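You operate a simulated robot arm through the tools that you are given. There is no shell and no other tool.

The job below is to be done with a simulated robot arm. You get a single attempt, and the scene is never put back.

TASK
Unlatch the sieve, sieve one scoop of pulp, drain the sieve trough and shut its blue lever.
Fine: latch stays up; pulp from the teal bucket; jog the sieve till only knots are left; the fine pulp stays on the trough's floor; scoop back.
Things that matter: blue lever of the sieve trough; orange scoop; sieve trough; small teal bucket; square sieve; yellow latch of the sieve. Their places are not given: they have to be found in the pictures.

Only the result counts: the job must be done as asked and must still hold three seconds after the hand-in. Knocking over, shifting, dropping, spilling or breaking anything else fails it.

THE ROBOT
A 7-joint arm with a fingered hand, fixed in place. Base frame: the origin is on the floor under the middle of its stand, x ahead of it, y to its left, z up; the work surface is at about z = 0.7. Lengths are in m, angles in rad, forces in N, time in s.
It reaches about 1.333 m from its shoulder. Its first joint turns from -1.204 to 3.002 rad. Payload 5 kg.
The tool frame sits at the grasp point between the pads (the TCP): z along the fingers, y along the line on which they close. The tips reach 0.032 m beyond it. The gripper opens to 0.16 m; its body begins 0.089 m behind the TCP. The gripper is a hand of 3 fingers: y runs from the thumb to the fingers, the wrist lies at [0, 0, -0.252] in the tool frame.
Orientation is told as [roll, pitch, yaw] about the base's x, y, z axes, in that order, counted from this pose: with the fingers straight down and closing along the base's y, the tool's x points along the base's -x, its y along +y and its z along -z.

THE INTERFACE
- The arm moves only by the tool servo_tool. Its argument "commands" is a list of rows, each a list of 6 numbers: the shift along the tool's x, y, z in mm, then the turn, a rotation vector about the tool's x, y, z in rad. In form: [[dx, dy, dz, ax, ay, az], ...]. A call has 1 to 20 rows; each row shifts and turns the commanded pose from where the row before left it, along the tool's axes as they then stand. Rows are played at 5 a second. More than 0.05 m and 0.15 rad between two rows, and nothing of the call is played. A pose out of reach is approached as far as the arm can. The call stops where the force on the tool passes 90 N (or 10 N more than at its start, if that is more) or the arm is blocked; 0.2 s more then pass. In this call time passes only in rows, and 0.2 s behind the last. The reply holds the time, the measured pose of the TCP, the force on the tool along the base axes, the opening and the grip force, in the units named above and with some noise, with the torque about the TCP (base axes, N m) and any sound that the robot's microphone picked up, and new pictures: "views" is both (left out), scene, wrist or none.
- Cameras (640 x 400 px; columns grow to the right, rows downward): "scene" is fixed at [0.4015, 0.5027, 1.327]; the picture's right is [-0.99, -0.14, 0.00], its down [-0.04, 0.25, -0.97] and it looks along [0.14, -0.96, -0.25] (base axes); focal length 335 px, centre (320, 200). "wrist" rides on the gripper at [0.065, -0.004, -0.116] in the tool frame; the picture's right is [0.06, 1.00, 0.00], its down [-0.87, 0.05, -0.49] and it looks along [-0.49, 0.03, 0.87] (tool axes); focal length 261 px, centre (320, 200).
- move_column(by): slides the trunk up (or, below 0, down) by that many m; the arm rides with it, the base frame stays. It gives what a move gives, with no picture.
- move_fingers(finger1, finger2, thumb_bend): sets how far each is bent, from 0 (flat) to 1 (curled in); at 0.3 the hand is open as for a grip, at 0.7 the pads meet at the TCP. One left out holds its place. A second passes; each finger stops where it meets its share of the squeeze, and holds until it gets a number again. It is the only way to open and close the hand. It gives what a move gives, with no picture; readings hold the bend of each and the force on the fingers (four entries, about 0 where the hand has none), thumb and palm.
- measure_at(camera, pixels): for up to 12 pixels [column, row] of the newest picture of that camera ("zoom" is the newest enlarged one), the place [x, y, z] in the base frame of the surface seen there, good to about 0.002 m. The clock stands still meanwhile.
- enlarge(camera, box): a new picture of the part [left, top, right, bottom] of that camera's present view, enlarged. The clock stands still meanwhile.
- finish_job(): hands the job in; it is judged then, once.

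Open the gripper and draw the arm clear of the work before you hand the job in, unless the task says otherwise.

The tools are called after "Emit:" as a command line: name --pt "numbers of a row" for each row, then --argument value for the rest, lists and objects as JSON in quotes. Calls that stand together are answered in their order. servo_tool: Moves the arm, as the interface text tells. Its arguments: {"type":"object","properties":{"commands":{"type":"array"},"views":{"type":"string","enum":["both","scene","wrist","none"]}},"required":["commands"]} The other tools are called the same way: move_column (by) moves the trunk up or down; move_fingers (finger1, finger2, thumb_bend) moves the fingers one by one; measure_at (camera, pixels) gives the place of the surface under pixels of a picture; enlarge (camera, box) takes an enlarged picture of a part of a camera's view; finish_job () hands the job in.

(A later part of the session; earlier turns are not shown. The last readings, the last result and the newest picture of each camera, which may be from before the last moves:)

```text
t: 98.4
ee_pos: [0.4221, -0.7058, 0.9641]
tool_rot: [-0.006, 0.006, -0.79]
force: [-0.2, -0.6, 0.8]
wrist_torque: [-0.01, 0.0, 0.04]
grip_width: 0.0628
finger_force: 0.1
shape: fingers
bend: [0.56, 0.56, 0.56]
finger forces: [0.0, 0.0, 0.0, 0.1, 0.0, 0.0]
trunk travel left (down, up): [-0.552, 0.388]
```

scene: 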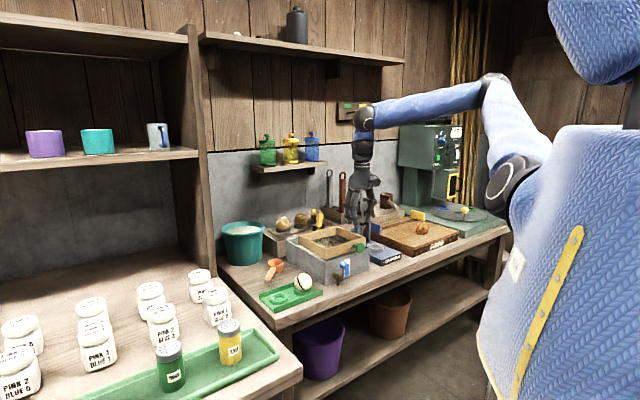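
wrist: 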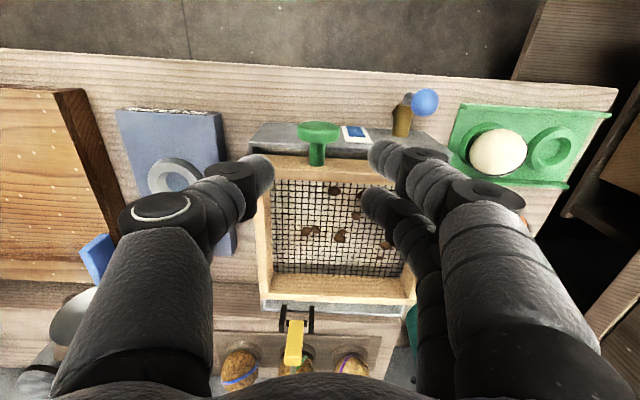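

Now the lever. I look at it closely from both cameras.

Emit:
enlarge --camera "scene" --box '[326, 250, 366, 290]'

Emit:
enlarge --camera "wrist" --box '[370, 75, 450, 145]'

```text
10.00 times, centred on (346, 270) of scene
```

zoom: 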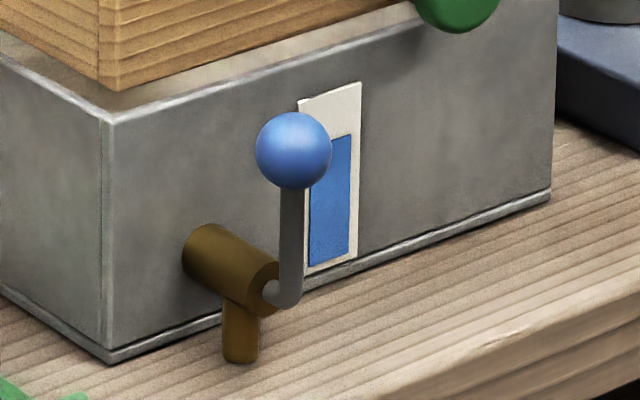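

```text
5.71 times, centred on (410, 110) of wrist
```

zoom: 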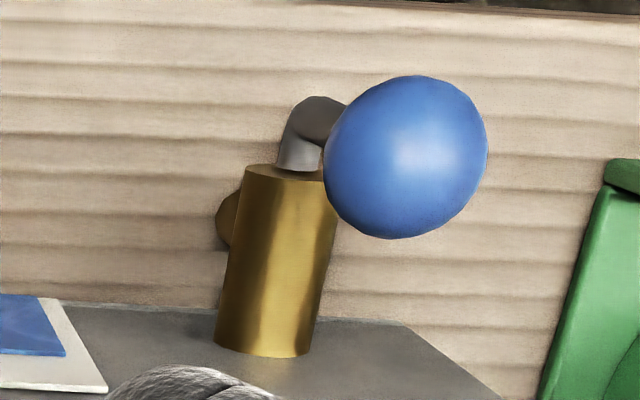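

The lever is a crank turning about the spigot axis (n); ball centre about (0.479,-0.607,0.797), pivot z≈0.743. I move above the ball.

Emit:
servo_tool --pt "10 36.6 0 0 0 0" --pt "10 36.6 0 0 0 0" --pt "10 36.6 0 0 0 0" --pt "0 0 40 0 0 0" --pt "0 0 40 0 0 0" --pt "0 0 0 0 0 0" --views "both"

```text
t: 99.8
ee_pos: [0.4785, -0.6095, 0.8874]
tool_rot: [-0.009, 0.003, -0.79]
force: [0.3, 0.0, -0.5]
wrist_torque: [0.0, 0.0, 0.01]
grip_width: 0.0629
finger_force: 0.0
shape: fingers
bend: [0.56, 0.56, 0.56]
finger forces: [0.0, 0.0, 0.1, 0.0, 0.0, 0.1]
trunk travel left (down, up): [-0.552, 0.388]
```

scene: 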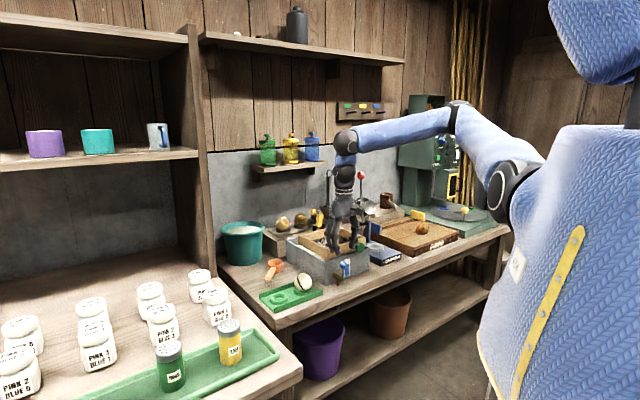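
wrist: 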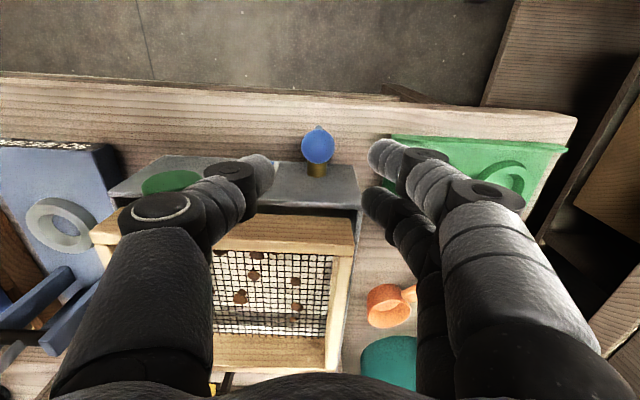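

Ball at (318,147) is straight below. I lower to its centre height (z≈0.797).

Emit:
servo_tool --pt "0 -1 30 0 0 0" --pt "0 0 30 0 0 0" --pt "0 0 20 0 0 0" --pt "0 0 10 0 0 0" --pt "0 0 0 0 0 0" --views "both"

```text
t: 101.0
ee_pos: [0.475, -0.6064, 0.7963]
tool_rot: [-0.006, 0.005, -0.793]
force: [0.3, 0.4, -0.5]
wrist_torque: [0.02, -0.01, 0.0]
grip_width: 0.0626
finger_force: 0.1
shape: fingers
bend: [0.56, 0.56, 0.56]
finger forces: [0.0, 0.1, 0.1, 0.0, 0.0, 0.0]
trunk travel left (down, up): [-0.552, 0.388]
```

scene: 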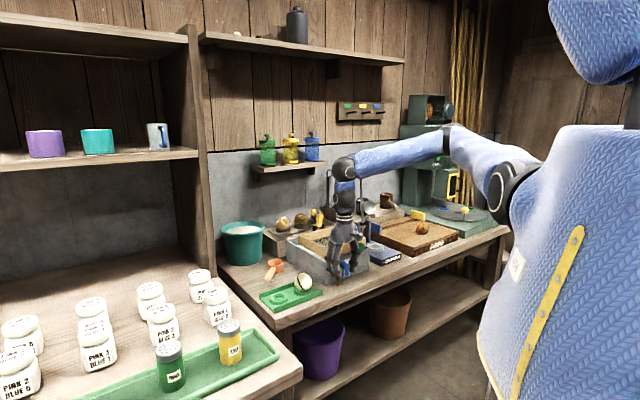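
wrist: 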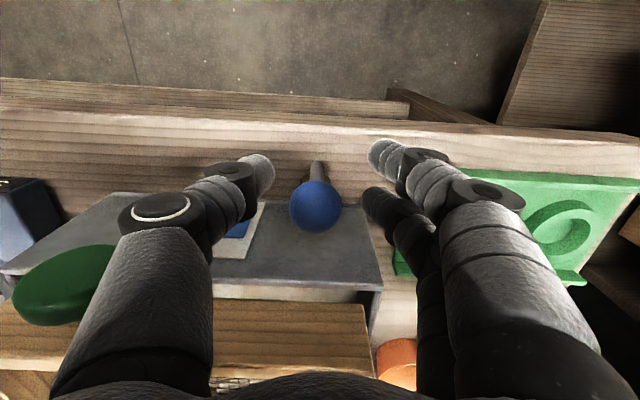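

Ball is within the fingers (at (315,206)). I centre by 3 mm and close gently on it.

Emit:
servo_tool --pt "-3 -2 0 0 0 0" --pt "0 0 0 0 0 0" --views "none"

Emit:
move_fingers --finger1 0.66 --finger2 0.66 --thumb_bend 0.66

Emit:
move_fingers --finger1 0.69 --finger2 0.69 --thumb_bend 0.69

```text
t: 101.6
ee_pos: [0.4749, -0.6109, 0.7962]
tool_rot: [-0.006, 0.004, -0.791]
force: [-0.5, -0.6, 0.6]
wrist_torque: [-0.02, 0.0, 0.02]
grip_width: 0.0627
finger_force: 0.0
shape: fingers
bend: [0.56, 0.56, 0.56]
finger forces: [0.0, 0.0, 0.0, 0.0, 0.0, 0.1]
trunk travel left (down, up): [-0.552, 0.388]
```

```text
t: 102.6
ee_pos: [0.4771, -0.6107, 0.7963]
tool_rot: [-0.006, 0.005, -0.79]
force: [0.0, 0.3, 0.3]
wrist_torque: [0.02, 0.01, 0.01]
grip_width: 0.0259
finger_force: 0.1
shape: fingers
bend: [0.66, 0.66, 0.66]
finger forces: [0.0, 0.1, 0.1, 0.1, 0.0, 0.0]
trunk travel left (down, up): [-0.552, 0.388]
```

```text
t: 103.6
ee_pos: [0.4755, -0.6112, 0.7957]
tool_rot: [-0.006, 0.005, -0.792]
force: [-0.5, -0.1, -0.5]
wrist_torque: [0.01, 0.0, 0.03]
grip_width: 0.0161
finger_force: 0.1
shape: fingers
bend: [0.69, 0.69, 0.69]
finger forces: [0.1, 0.0, 0.0, 0.0, 0.4, 0.0]
trunk travel left (down, up): [-0.552, 0.388]
```

Hardly any contact at 16 mm; I look at the ball's position in the grip.

Emit:
servo_tool --pt "0 0 0 0 0 0" --views "both"

Emit:
enlarge --camera "scene" --box '[310, 220, 390, 290]'

```text
t: 104.0
ee_pos: [0.4759, -0.6118, 0.7962]
tool_rot: [-0.007, 0.004, -0.791]
force: [0.2, 0.7, -0.2]
wrist_torque: [0.01, 0.0, 0.02]
grip_width: 0.0161
finger_force: 0.2
shape: fingers
bend: [0.69, 0.69, 0.69]
finger forces: [0.1, 0.0, 0.0, 0.0, 0.3, 0.0]
trunk travel left (down, up): [-0.552, 0.388]
```

scene: 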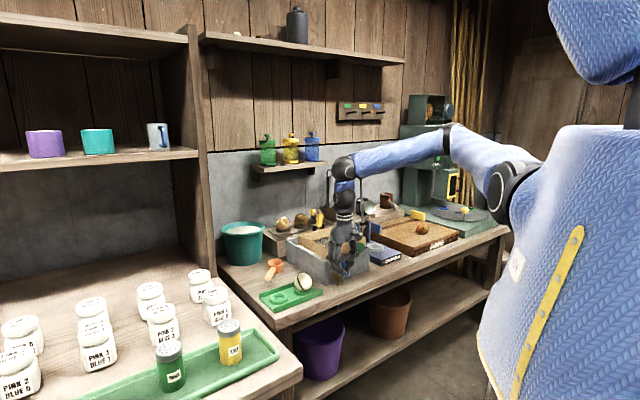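
wrist: 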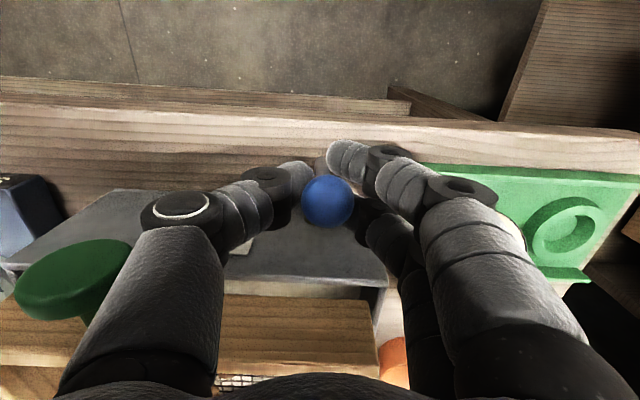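

```text
5.71 times, centred on (350, 255) of scene
```

zoom: 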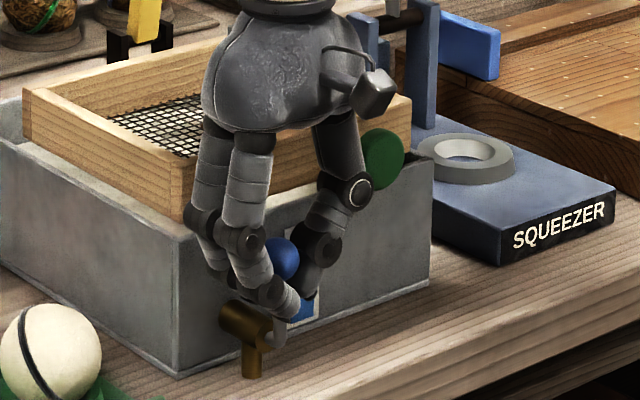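

The ball is caged with fingertips around the stem. I try a gentle push toward +u (15 mm) and check the force.

Emit:
servo_tool --pt "0 5 0 0 0 0" --pt "0 5 1 0 0 0" --pt "0 5 1 0 0 0" --pt "0 0 0 0 0 0" --views "both"

```text
t: 105.0
ee_pos: [0.4858, -0.6017, 0.7951]
tool_rot: [-0.006, 0.005, -0.791]
force: [-0.5, -2.6, 0.4]
wrist_torque: [-0.06, 0.06, -0.03]
grip_width: 0.0165
finger_force: 2.2
shape: fingers
bend: [0.69, 0.68, 0.69]
finger forces: [0.1, 1.7, 0.0, 0.0, 2.8, 0.0]
trunk travel left (down, up): [-0.552, 0.388]
```

scene: 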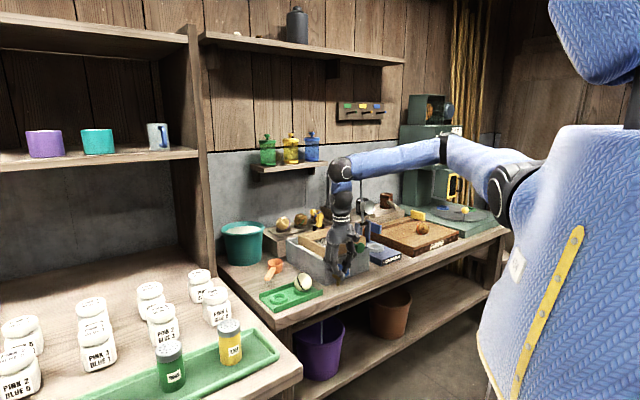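
wrist: 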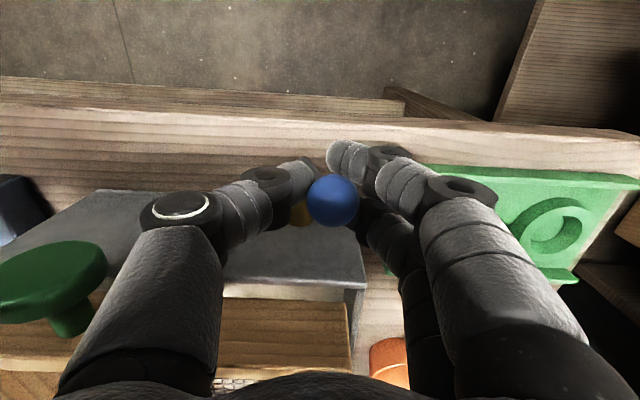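

The lever follows toward +u with small force, and a stream seems to appear near the purple bucket. I zoom there.

Emit:
enlarge --camera "scene" --box '[280, 240, 400, 390]'

```text
2.67 times, centred on (340, 315) of scene
```

zoom: 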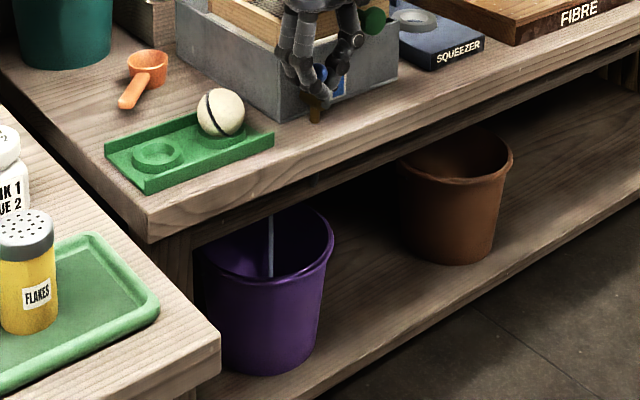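

The trough drains into the purple bucket below (thin stream). I hold this small opening for some seconds and watch the gauge.

Emit:
servo_tool --pt "0 0 0 0 0 0" --pt "0 0 0 0 0 0" --pt "0 0 0 0 0 0" --pt "0 0 0 0 0 0" --pt "0 0 0 0 0 0" --pt "0 0 0 0 0 0" --pt "0 0 0 0 0 0" --pt "0 0 0 0 0 0" --pt "0 0 0 0 0 0" --pt "0 0 0 0 0 0" --pt "0 0 0 0 0 0" --pt "0 0 0 0 0 0" --pt "0 0 0 0 0 0" --pt "0 0 0 0 0 0" --pt "0 0 0 0 0 0" --pt "0 0 0 0 0 0" --pt "0 0 0 0 0 0" --pt "0 0 0 0 0 0" --pt "0 0 0 0 0 0" --pt "0 0 0 0 0 0" --views "both"

Emit:
enlarge --camera "scene" --box '[310, 220, 390, 290]'

```text
t: 109.2
ee_pos: [0.4859, -0.6017, 0.7937]
tool_rot: [-0.007, 0.006, -0.79]
force: [0.3, -0.6, -0.3]
wrist_torque: [-0.03, 0.06, 0.0]
grip_width: 0.0164
finger_force: 2.0
shape: fingers
bend: [0.69, 0.68, 0.69]
finger forces: [0.1, 2.0, 0.1, 0.0, 2.4, 0.0]
trunk travel left (down, up): [-0.552, 0.388]
```

scene: 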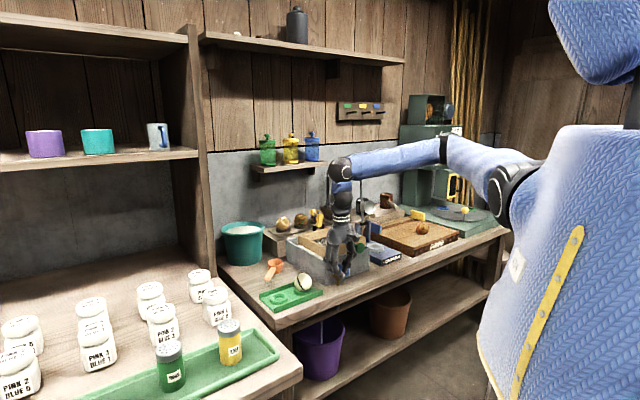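
wrist: 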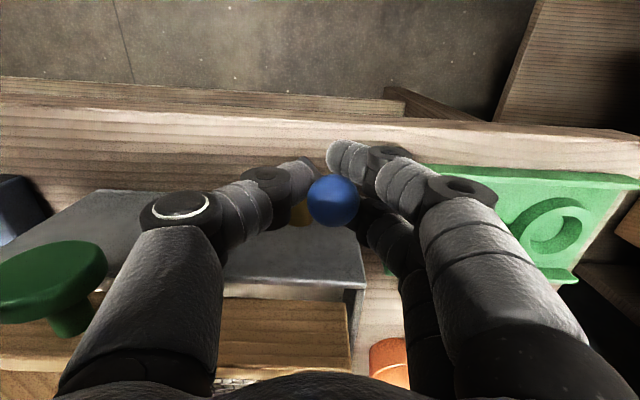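

```text
5.71 times, centred on (350, 255) of scene
```

zoom: 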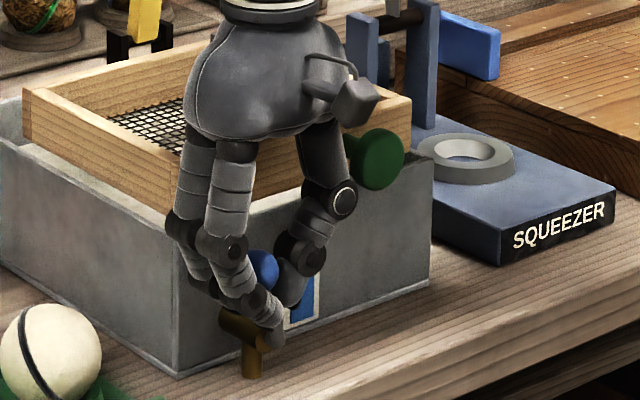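

The gauge is partly hidden; I zoom further on it.

Emit:
enlarge --camera "scene" --box '[334, 258, 362, 280]'

Emit:
enlarge --camera "wrist" --box '[200, 230, 400, 395]'

```text
16.00 times, centred on (348, 269) of scene
```

zoom: 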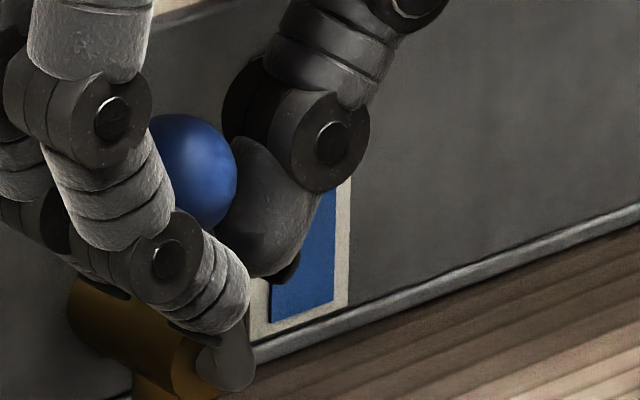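

```text
2.42 times, centred on (300, 312) of wrist
```

zoom: 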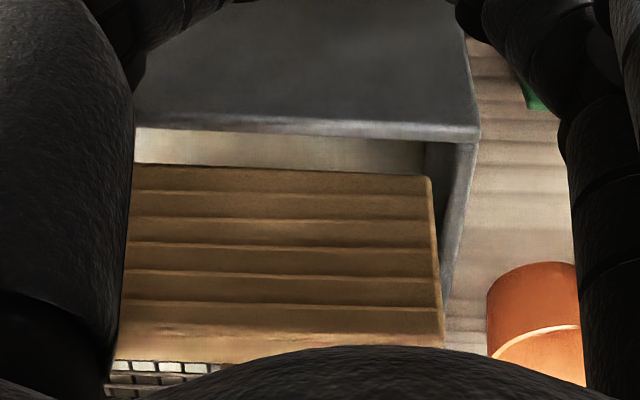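

The opening is small. I turn the lever further to about 35°, then I'll let go and move clear to watch the gauge.

Emit:
servo_tool --pt "0 5.3 1.8 0 0 0" --pt "0 5.3 2.6 0 0 0" --pt "0 5.4 3.2 0 0 0" --pt "0 0 0 0 0 0" --views "both"

```text
t: 110.2
ee_pos: [0.4955, -0.5896, 0.7873]
tool_rot: [-0.008, 0.003, -0.792]
force: [-7.4, -12.0, 10.3]
wrist_torque: [-0.68, 0.69, -0.12]
grip_width: 0.0216
finger_force: 20.4
shape: fingers
bend: [0.68, 0.65, 0.69]
finger forces: [3.6, 10.6, 0.1, 0.1, 27.1, 0.0]
trunk travel left (down, up): [-0.552, 0.388]
```

scene: 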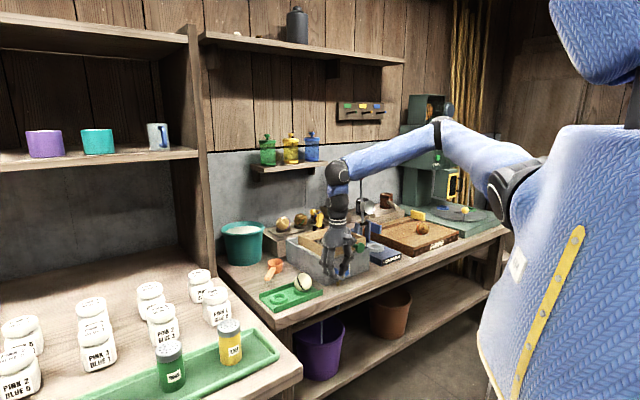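
wrist: 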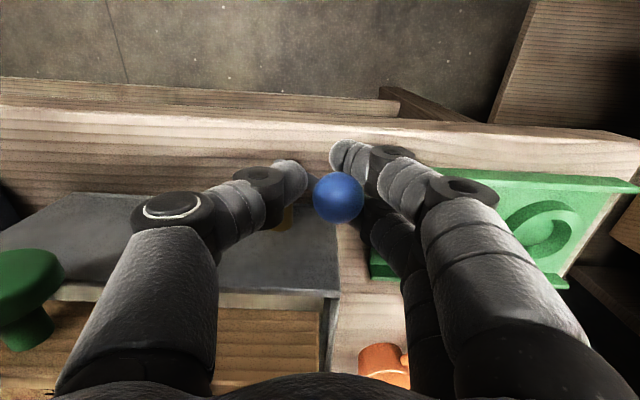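

Forces have grown (27 N thumb). I measure where the ball is now to understand the lever angle.

Emit:
measure_at --camera "wrist" --pixels '[[338, 198], [330, 190], [345, 205], [283, 222]]'

Emit:
enlarge --camera "scene" --box '[326, 250, 366, 285]'

```text
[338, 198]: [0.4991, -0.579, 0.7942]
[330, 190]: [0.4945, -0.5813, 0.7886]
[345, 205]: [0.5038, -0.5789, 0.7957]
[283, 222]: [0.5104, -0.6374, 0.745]
```

```text
11.43 times, centred on (346, 268) of scene
```

zoom: 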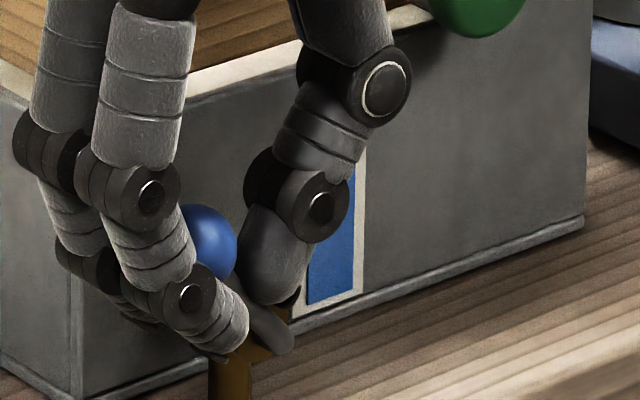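

The lever is at ~42°. I open the fingers wide and rise straight up to get a clear view.

Emit:
move_fingers --finger1 0.52 --finger2 0.52 --thumb_bend 0.56

Emit:
servo_tool --pt "0 4 0 0 0 0" --pt "0 0 -20 0 0 0" --pt "0 0 -30 0 0 0" --pt "0 0 -40 0 0 0" --pt "0 0 -40 0 0 0" --pt "0 0 0 0 0 0" --views "both"

Emit:
enlarge --camera "scene" --box '[320, 245, 370, 290]'

```text
t: 111.2
ee_pos: [0.4976, -0.589, 0.7866]
tool_rot: [-0.007, 0.005, -0.791]
force: [-0.2, -0.3, 0.1]
wrist_torque: [0.04, 0.0, 0.01]
grip_width: 0.0702
finger_force: 0.0
shape: fingers
bend: [0.52, 0.52, 0.56]
finger forces: [0.0, 0.0, 0.0, 0.1, 0.0, 0.0]
trunk travel left (down, up): [-0.552, 0.388]
```

```text
t: 112.6
ee_pos: [0.5006, -0.5866, 0.9158]
tool_rot: [-0.007, 0.006, -0.79]
force: [0.5, -0.6, -0.2]
wrist_torque: [0.0, -0.02, -0.01]
grip_width: 0.0706
finger_force: 0.1
shape: fingers
bend: [0.52, 0.52, 0.56]
finger forces: [0.0, 0.1, 0.1, 0.0, 0.0, 0.0]
trunk travel left (down, up): [-0.552, 0.388]
```

scene: 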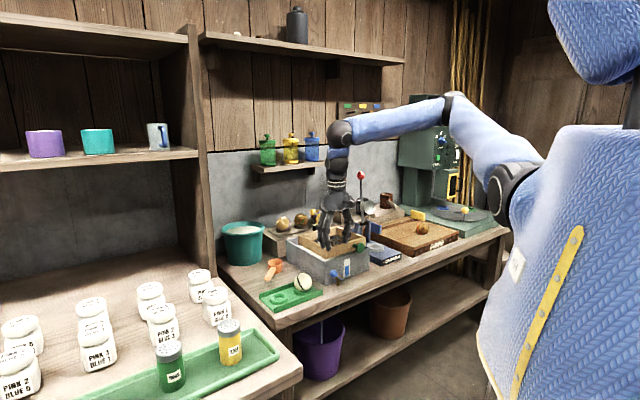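
wrist: 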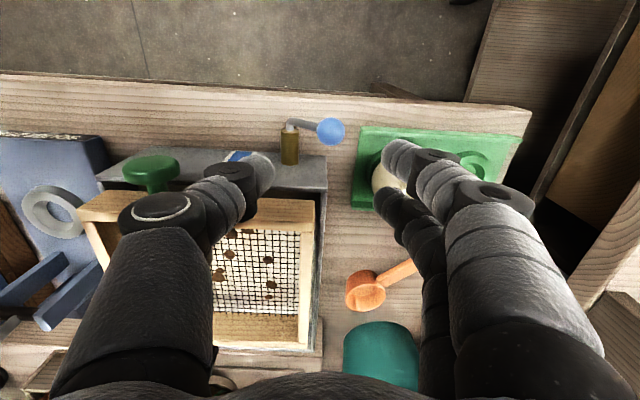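

```text
8.89 times, centred on (345, 268) of scene
```

zoom: 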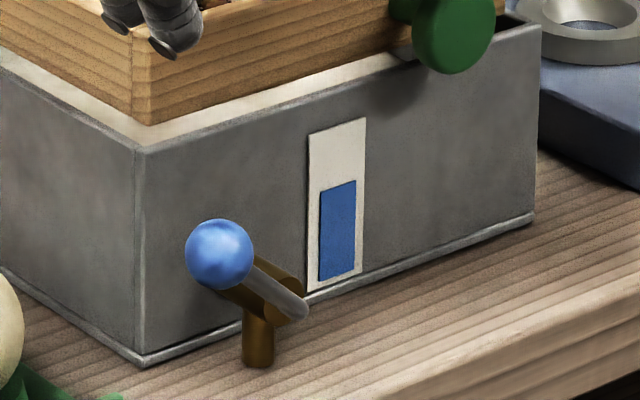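

The lever stays; gauge dropped from ~75% to ~60%. I wait and re-check the rate.

Emit:
servo_tool --pt "0 0 0 0 0 0" --pt "0 0 0 0 0 0" --pt "0 0 0 0 0 0" --pt "0 0 0 0 0 0" --pt "0 0 0 0 0 0" --pt "0 0 0 0 0 0" --pt "0 0 0 0 0 0" --pt "0 0 0 0 0 0" --pt "0 0 0 0 0 0" --pt "0 0 0 0 0 0" --pt "0 0 0 0 0 0" --pt "0 0 0 0 0 0" --pt "0 0 0 0 0 0" --pt "0 0 0 0 0 0" --pt "0 0 0 0 0 0" --pt "0 0 0 0 0 0" --pt "0 0 0 0 0 0" --pt "0 0 0 0 0 0" --pt "0 0 0 0 0 0" --pt "0 0 0 0 0 0" --views "both"

Emit:
enlarge --camera "scene" --box '[320, 245, 370, 290]'

```text
t: 116.8
ee_pos: [0.5019, -0.5864, 0.9154]
tool_rot: [-0.006, 0.004, -0.789]
force: [-1.0, 0.1, 0.4]
wrist_torque: [0.0, -0.01, -0.05]
grip_width: 0.0707
finger_force: 0.1
shape: fingers
bend: [0.52, 0.52, 0.56]
finger forces: [0.0, 0.0, 0.0, 0.0, 0.1, 0.0]
trunk travel left (down, up): [-0.552, 0.388]
```

scene: 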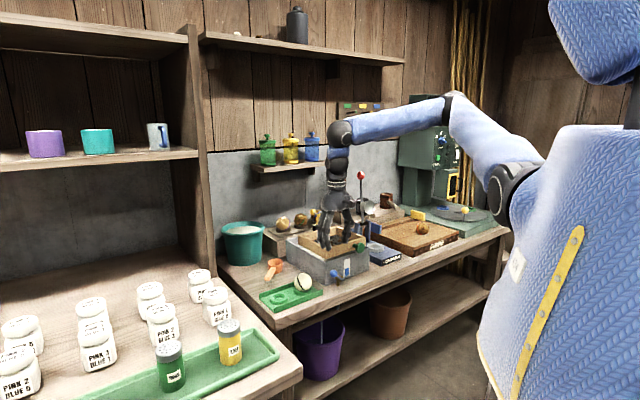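
wrist: 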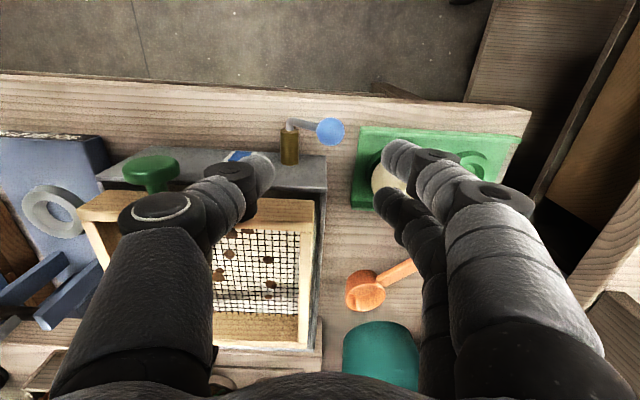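

```text
8.89 times, centred on (345, 268) of scene
```

zoom: 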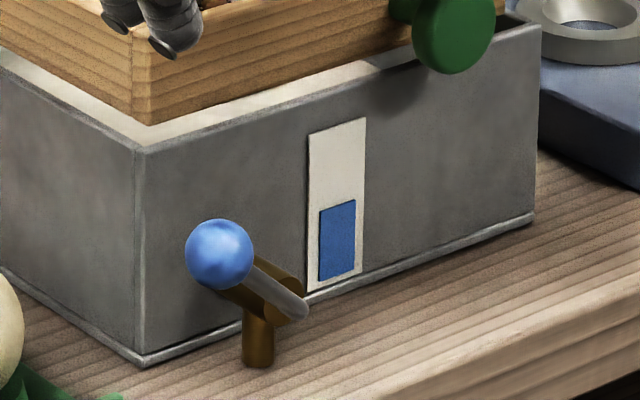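

Gauge falls ~20 px per 4 s; I wait on (about 16 s more), with the lever as it is.

Emit:
servo_tool --pt "0 0 0 0 0 0" --pt "0 0 0 0 0 0" --pt "0 0 0 0 0 0" --pt "0 0 0 0 0 0" --pt "0 0 0 0 0 0" --pt "0 0 0 0 0 0" --pt "0 0 0 0 0 0" --pt "0 0 0 0 0 0" --pt "0 0 0 0 0 0" --pt "0 0 0 0 0 0" --pt "0 0 0 0 0 0" --pt "0 0 0 0 0 0" --pt "0 0 0 0 0 0" --pt "0 0 0 0 0 0" --pt "0 0 0 0 0 0" --pt "0 0 0 0 0 0" --pt "0 0 0 0 0 0" --pt "0 0 0 0 0 0" --pt "0 0 0 0 0 0" --pt "0 0 0 0 0 0" --views "none"

Emit:
servo_tool --pt "0 0 0 0 0 0" --pt "0 0 0 0 0 0" --pt "0 0 0 0 0 0" --pt "0 0 0 0 0 0" --pt "0 0 0 0 0 0" --pt "0 0 0 0 0 0" --pt "0 0 0 0 0 0" --pt "0 0 0 0 0 0" --pt "0 0 0 0 0 0" --pt "0 0 0 0 0 0" --pt "0 0 0 0 0 0" --pt "0 0 0 0 0 0" --pt "0 0 0 0 0 0" --pt "0 0 0 0 0 0" --pt "0 0 0 0 0 0" --pt "0 0 0 0 0 0" --pt "0 0 0 0 0 0" --pt "0 0 0 0 0 0" --pt "0 0 0 0 0 0" --pt "0 0 0 0 0 0" --views "both"

Emit:
enlarge --camera "scene" --box '[320, 245, 370, 290]'

```text
t: 121.0
ee_pos: [0.5014, -0.5853, 0.9165]
tool_rot: [-0.007, 0.006, -0.79]
force: [0.3, -0.4, -0.2]
wrist_torque: [-0.02, -0.03, -0.02]
grip_width: 0.0704
finger_force: 0.0
shape: fingers
bend: [0.52, 0.52, 0.56]
finger forces: [0.1, 0.0, 0.0, 0.0, 0.0, 0.0]
trunk travel left (down, up): [-0.552, 0.388]
```

```text
t: 125.2
ee_pos: [0.5021, -0.5868, 0.9168]
tool_rot: [-0.007, 0.005, -0.789]
force: [0.1, 0.3, 0.7]
wrist_torque: [-0.01, 0.0, 0.0]
grip_width: 0.0704
finger_force: 0.0
shape: fingers
bend: [0.52, 0.52, 0.56]
finger forces: [0.0, 0.1, 0.0, 0.0, 0.0, 0.0]
trunk travel left (down, up): [-0.552, 0.388]
```

scene: 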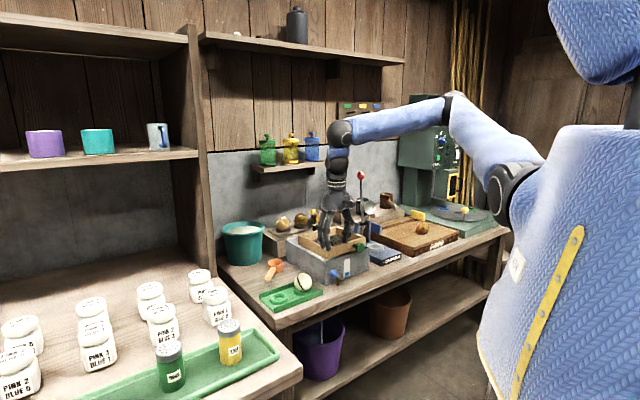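
wrist: 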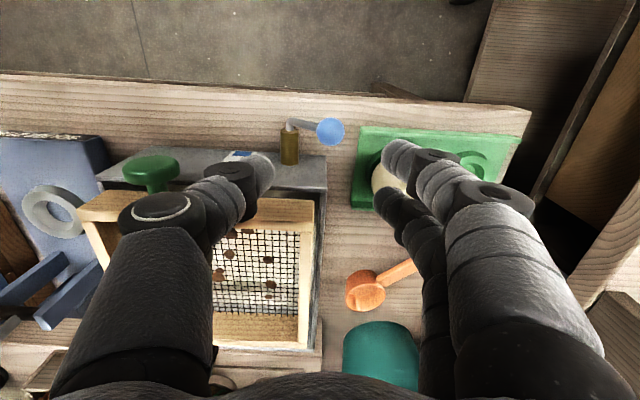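

```text
8.89 times, centred on (345, 268) of scene
```

zoom: 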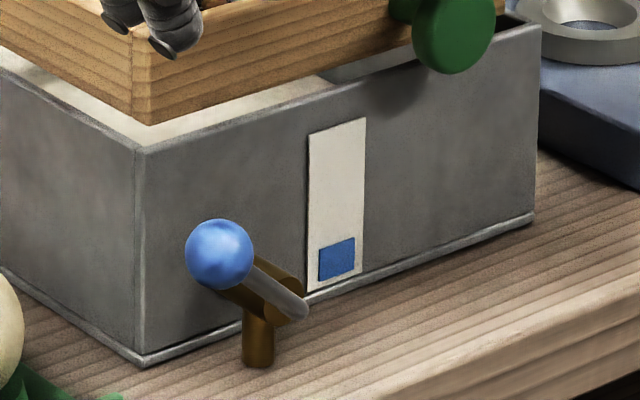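

Gauge is down to ~25%. I wait 8 more seconds.

Emit:
servo_tool --pt "0 0 0 0 0 0" --pt "0 0 0 0 0 0" --pt "0 0 0 0 0 0" --pt "0 0 0 0 0 0" --pt "0 0 0 0 0 0" --pt "0 0 0 0 0 0" --pt "0 0 0 0 0 0" --pt "0 0 0 0 0 0" --pt "0 0 0 0 0 0" --pt "0 0 0 0 0 0" --pt "0 0 0 0 0 0" --pt "0 0 0 0 0 0" --pt "0 0 0 0 0 0" --pt "0 0 0 0 0 0" --pt "0 0 0 0 0 0" --pt "0 0 0 0 0 0" --pt "0 0 0 0 0 0" --pt "0 0 0 0 0 0" --pt "0 0 0 0 0 0" --pt "0 0 0 0 0 0" --views "none"

Emit:
servo_tool --pt "0 0 0 0 0 0" --pt "0 0 0 0 0 0" --pt "0 0 0 0 0 0" --pt "0 0 0 0 0 0" --pt "0 0 0 0 0 0" --pt "0 0 0 0 0 0" --pt "0 0 0 0 0 0" --pt "0 0 0 0 0 0" --pt "0 0 0 0 0 0" --pt "0 0 0 0 0 0" --pt "0 0 0 0 0 0" --pt "0 0 0 0 0 0" --pt "0 0 0 0 0 0" --pt "0 0 0 0 0 0" --pt "0 0 0 0 0 0" --pt "0 0 0 0 0 0" --pt "0 0 0 0 0 0" --pt "0 0 0 0 0 0" --pt "0 0 0 0 0 0" --pt "0 0 0 0 0 0" --views "both"

Emit:
enlarge --camera "scene" --box '[320, 245, 370, 290]'

```text
t: 129.4
ee_pos: [0.5017, -0.5856, 0.9158]
tool_rot: [-0.008, 0.005, -0.79]
force: [-0.2, -0.3, 0.5]
wrist_torque: [-0.02, 0.01, 0.01]
grip_width: 0.0707
finger_force: 0.0
shape: fingers
bend: [0.52, 0.52, 0.56]
finger forces: [0.0, 0.0, 0.1, 0.0, 0.0, 0.0]
trunk travel left (down, up): [-0.552, 0.388]
```

```text
t: 133.6
ee_pos: [0.5019, -0.5849, 0.9163]
tool_rot: [-0.007, 0.006, -0.79]
force: [0.4, 1.0, -1.2]
wrist_torque: [-0.03, -0.02, 0.01]
grip_width: 0.0705
finger_force: 0.1
shape: fingers
bend: [0.52, 0.52, 0.56]
finger forces: [0.0, 0.0, 0.2, 0.0, 0.1, 0.0]
trunk travel left (down, up): [-0.552, 0.388]
```

scene: 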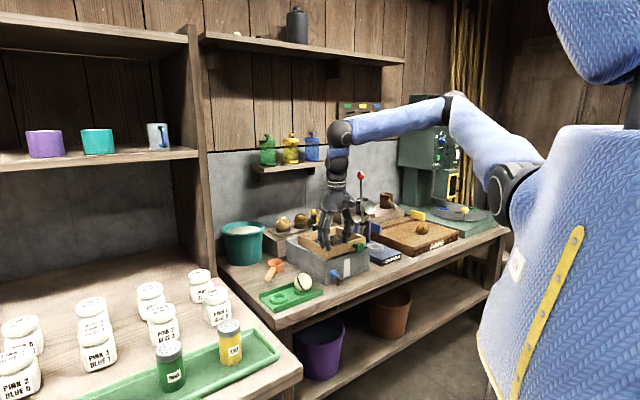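
wrist: 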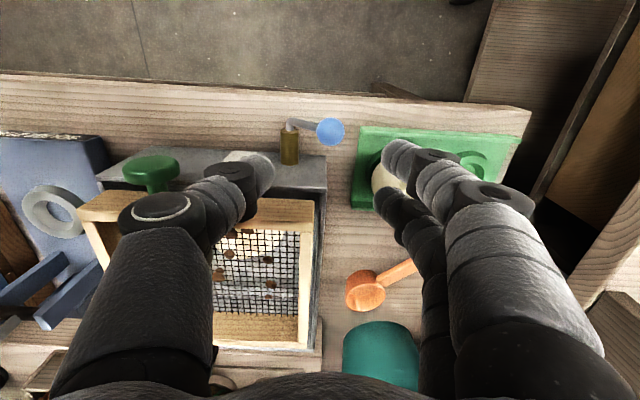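

```text
8.89 times, centred on (345, 268) of scene
```

zoom: 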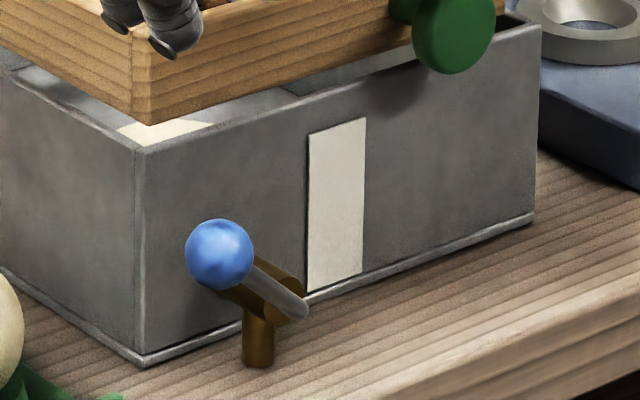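

The gauge is empty – the trough is drained. I measure the ball's place to swing the lever back upright.

Emit:
enlarge --camera "wrist" --box '[260, 95, 380, 195]'

Emit:
measure_at --camera "zoom" --pixels '[[375, 190], [350, 175], [400, 205], [230, 165], [165, 150], [150, 230], [160, 300], [270, 170]]'

Emit:
enlarge --camera "scene" --box '[280, 240, 400, 390]'

```text
4.00 times, centred on (320, 145) of wrist
```

zoom: 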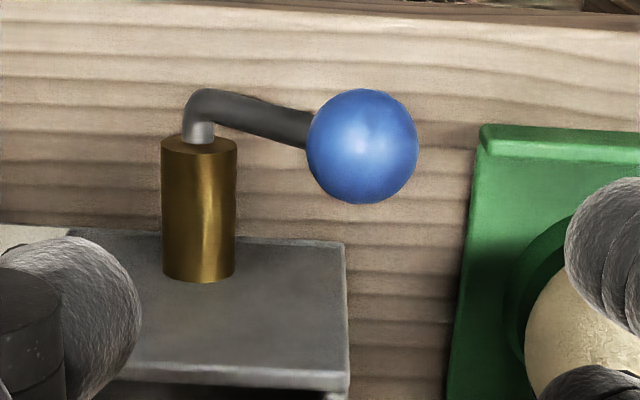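

```text
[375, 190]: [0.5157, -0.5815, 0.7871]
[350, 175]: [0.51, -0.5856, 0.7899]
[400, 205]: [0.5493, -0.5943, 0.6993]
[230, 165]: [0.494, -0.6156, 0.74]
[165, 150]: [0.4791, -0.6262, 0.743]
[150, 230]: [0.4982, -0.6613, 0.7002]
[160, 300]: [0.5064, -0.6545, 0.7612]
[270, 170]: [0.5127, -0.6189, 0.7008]
```

```text
2.67 times, centred on (340, 315) of scene
```

zoom: 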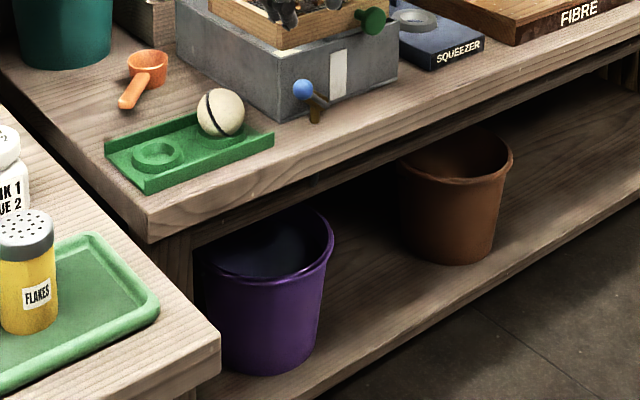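

The stream has stopped. I measure the ball centre at (362,146) in a fresh wrist zoom.

Emit:
enlarge --camera "wrist" --box '[260, 95, 380, 195]'

Emit:
measure_at --camera "zoom" --pixels '[[362, 146], [340, 146], [385, 146], [362, 120], [362, 170], [270, 115], [200, 110]]'

```text
4.00 times, centred on (320, 145) of wrist
```

zoom: 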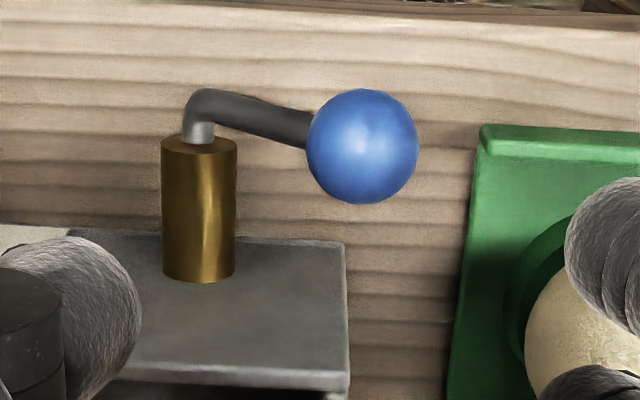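

```text
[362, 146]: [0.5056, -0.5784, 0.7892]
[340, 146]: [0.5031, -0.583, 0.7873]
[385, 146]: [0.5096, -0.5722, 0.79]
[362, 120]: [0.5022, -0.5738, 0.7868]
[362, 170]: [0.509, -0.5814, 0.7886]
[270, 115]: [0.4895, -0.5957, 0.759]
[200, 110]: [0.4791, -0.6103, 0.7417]
```

Ball centre is about u=-0.0475, z=0.776 (lever ~48° open). I lower with fingers on its +u side and thumb on the other, to z≈0.797.

Emit:
servo_tool --pt "-1.4 8 30 0 0 0" --pt "0 0 40 0 0 0" --pt "0 0 30 0 0 0" --pt "0 0 18 0 0 0" --pt "0 0 0 0 0 0" --views "both"

```text
t: 134.8
ee_pos: [0.5083, -0.5806, 0.7974]
tool_rot: [-0.007, 0.005, -0.791]
force: [-0.2, 0.1, 0.5]
wrist_torque: [0.03, 0.02, 0.02]
grip_width: 0.0703
finger_force: 0.1
shape: fingers
bend: [0.52, 0.52, 0.56]
finger forces: [0.1, 0.0, 0.0, 0.0, 0.1, 0.0]
trunk travel left (down, up): [-0.552, 0.388]
```

scene: 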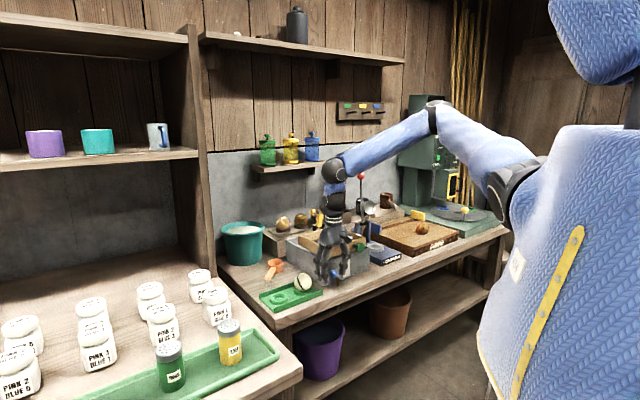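
wrist: 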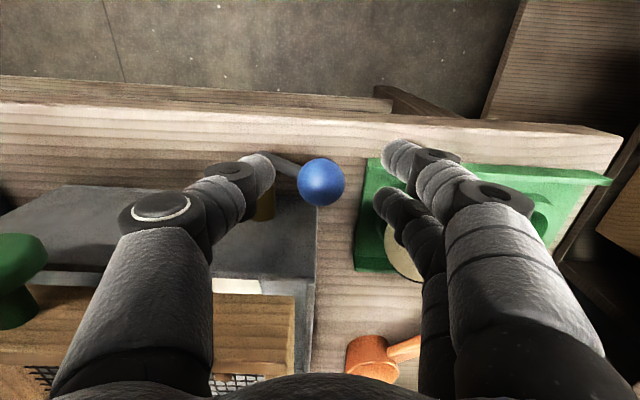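

Ball lies between thumb and fingers. I close to a loose cage.

Emit:
move_fingers --finger1 0.64 --finger2 0.64 --thumb_bend 0.6

Emit:
servo_tool --pt "0 -8 0 0 0 0" --pt "0 -8 0 0 0 0" --pt "0 -8 0 0 0 0" --pt "0 0 0 0 0 0" --views "both"

```text
t: 135.8
ee_pos: [0.5084, -0.5805, 0.7956]
tool_rot: [-0.007, 0.006, -0.791]
force: [0.1, -0.4, -0.3]
wrist_torque: [0.0, -0.02, 0.01]
grip_width: 0.0406
finger_force: 0.1
shape: fingers
bend: [0.64, 0.64, 0.6]
finger forces: [0.0, 0.1, 0.0, 0.0, 0.0, 0.0]
trunk travel left (down, up): [-0.552, 0.388]
```

```text
t: 136.8
ee_pos: [0.4899, -0.5975, 0.7988]
tool_rot: [-0.008, 0.005, -0.789]
force: [0.6, 0.6, -0.3]
wrist_torque: [0.01, -0.01, -0.03]
grip_width: 0.0405
finger_force: 0.2
shape: fingers
bend: [0.64, 0.63, 0.6]
finger forces: [0.0, 1.0, 0.0, 0.1, 0.1, 0.0]
trunk travel left (down, up): [-0.552, 0.388]
```

scene: 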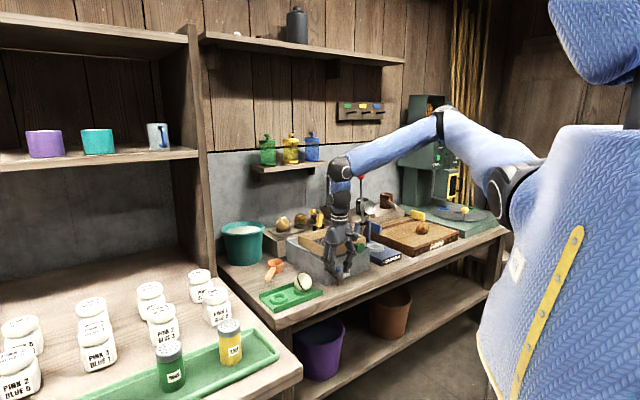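
wrist: 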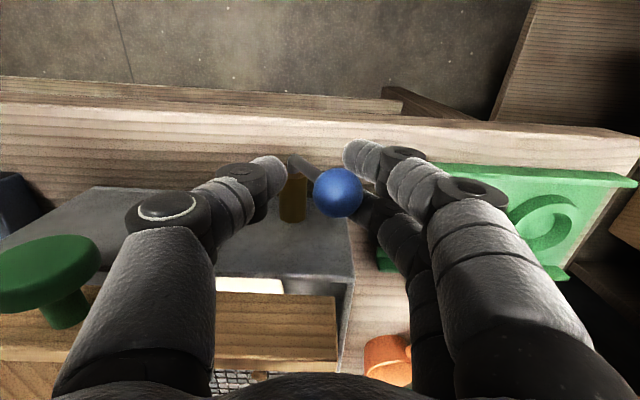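

The lever follows. I continue pushing toward −u in 6 mm rows.

Emit:
servo_tool --pt "0 -6 0 0 0 0" --pt "0 -6 0 0 0 0" --pt "0 -6 0 0 0 0" --pt "0 -4 0 0 0 0" --pt "0 0 0 0 0 0" --views "both"

Emit:
enlarge --camera "scene" --box '[320, 245, 370, 290]'

```text
t: 138.0
ee_pos: [0.4744, -0.6145, 0.7987]
tool_rot: [-0.006, 0.004, -0.791]
force: [-0.5, 1.0, 0.1]
wrist_torque: [0.01, 0.01, 0.01]
grip_width: 0.0405
finger_force: 0.5
shape: fingers
bend: [0.64, 0.64, 0.6]
finger forces: [0.5, 0.0, 0.0, 0.0, 0.0, 0.1]
trunk travel left (down, up): [-0.552, 0.388]
```

scene: 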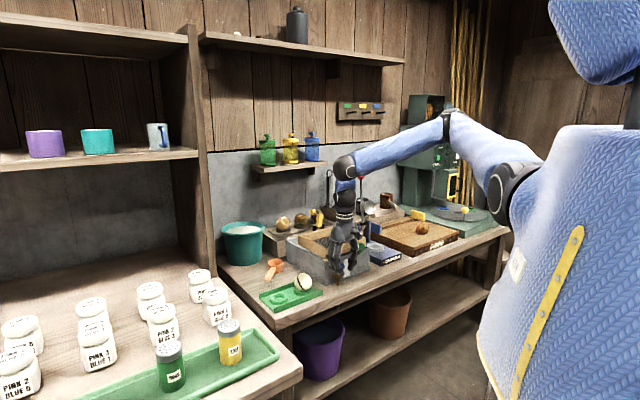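
wrist: 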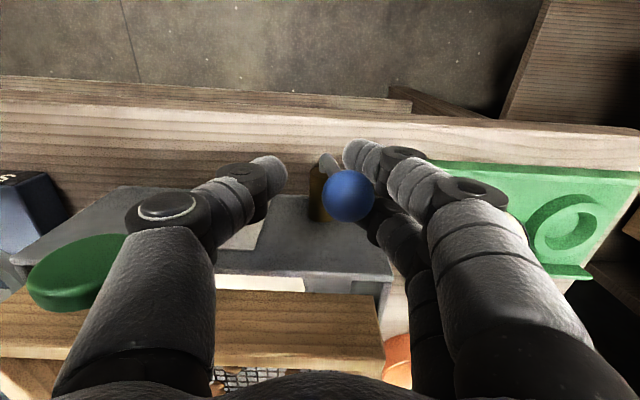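

```text
8.89 times, centred on (345, 268) of scene
```

zoom: 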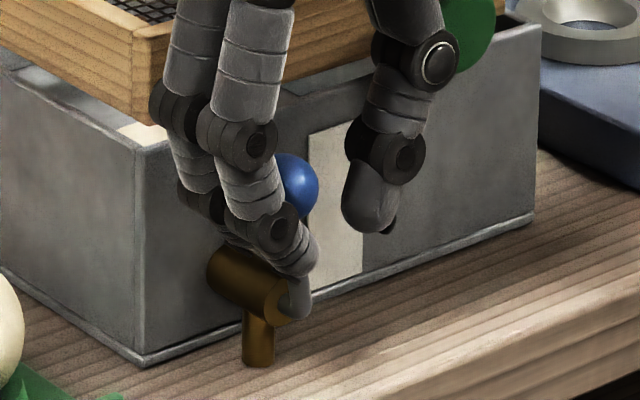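

Ball nearly upright (about 6 mm short). I push on in 2–3 mm rows, watching for the stop.

Emit:
servo_tool --pt "0 -3 0 0 0 0" --pt "0 -3 0 0 0 0" --pt "0 -2 0 0 0 0" --pt "0 0 0 0 0 0" --views "both"

Emit:
enlarge --camera "scene" --box '[310, 235, 390, 285]'

```text
t: 139.0
ee_pos: [0.47, -0.6202, 0.7998]
tool_rot: [-0.008, 0.006, -0.791]
force: [-0.2, 1.0, 0.6]
wrist_torque: [0.01, 0.02, 0.01]
grip_width: 0.0407
finger_force: 0.2
shape: fingers
bend: [0.64, 0.64, 0.6]
finger forces: [0.5, 0.1, 0.0, 0.1, 0.0, 0.0]
trunk travel left (down, up): [-0.552, 0.388]
```

scene: 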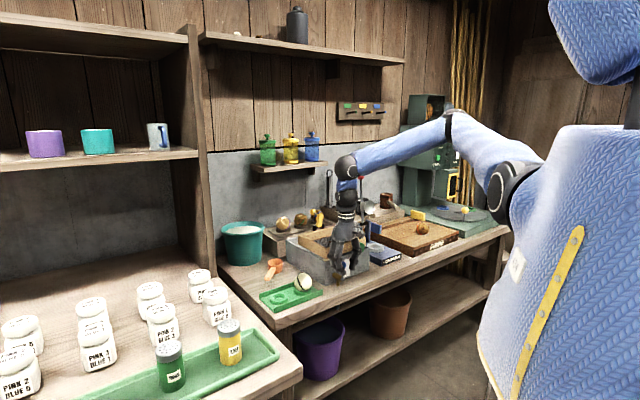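
wrist: 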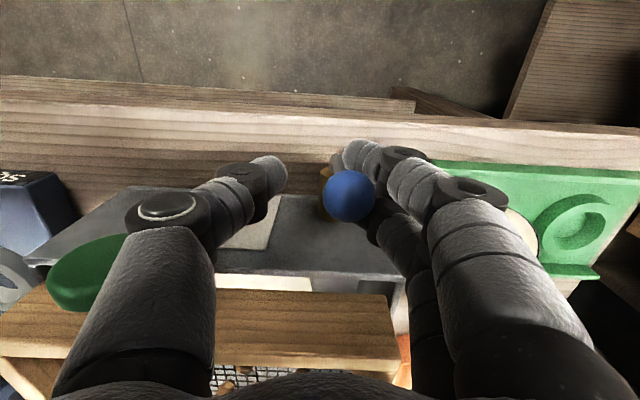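

```text
8.00 times, centred on (350, 260) of scene
```

zoom: 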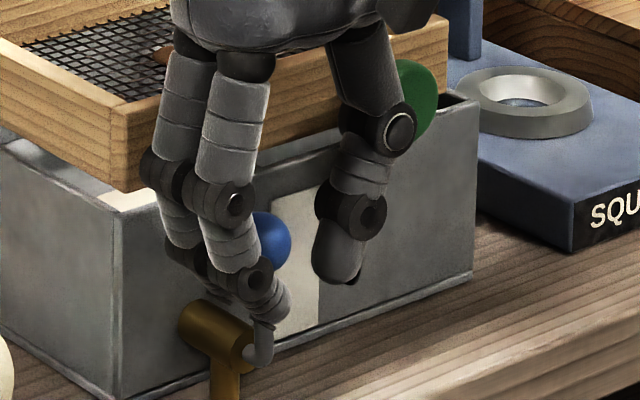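

Ball's right edge at 292 vs 297 originally: ~2 mm short. A few more mm with force check.

Emit:
servo_tool --pt "0 -2 0 0 0 0" --pt "0 -2 0 0 0 0" --pt "0 -1 0 0 0 0" --pt "0 0 0 0 0 0" --views "both"

Emit:
enlarge --camera "scene" --box '[310, 235, 390, 285]'

```text
t: 140.0
ee_pos: [0.4658, -0.6227, 0.8006]
tool_rot: [-0.007, 0.005, -0.791]
force: [1.4, -0.5, -0.7]
wrist_torque: [0.0, -0.01, -0.02]
grip_width: 0.0408
finger_force: 1.3
shape: fingers
bend: [0.64, 0.64, 0.6]
finger forces: [0.5, 1.0, 0.1, 0.0, 0.0, 0.1]
trunk travel left (down, up): [-0.552, 0.388]
```

scene: 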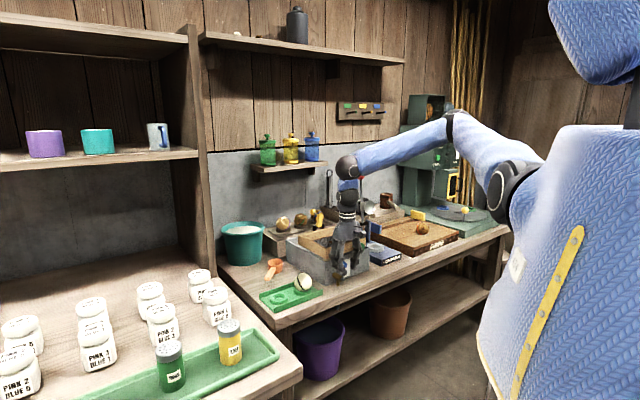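
wrist: 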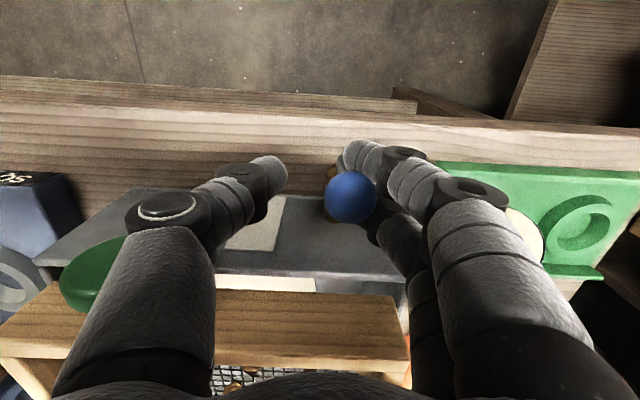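

```text
8.00 times, centred on (350, 260) of scene
```

zoom: 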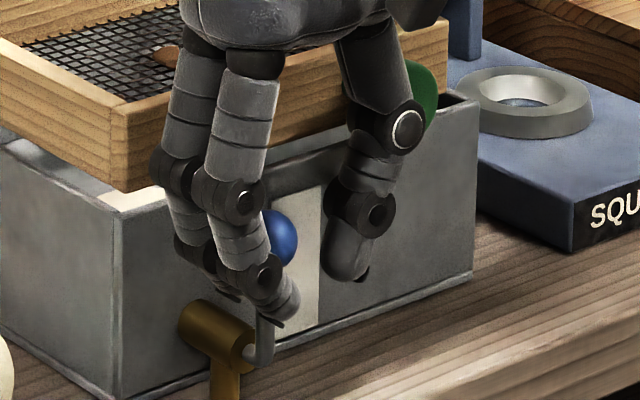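

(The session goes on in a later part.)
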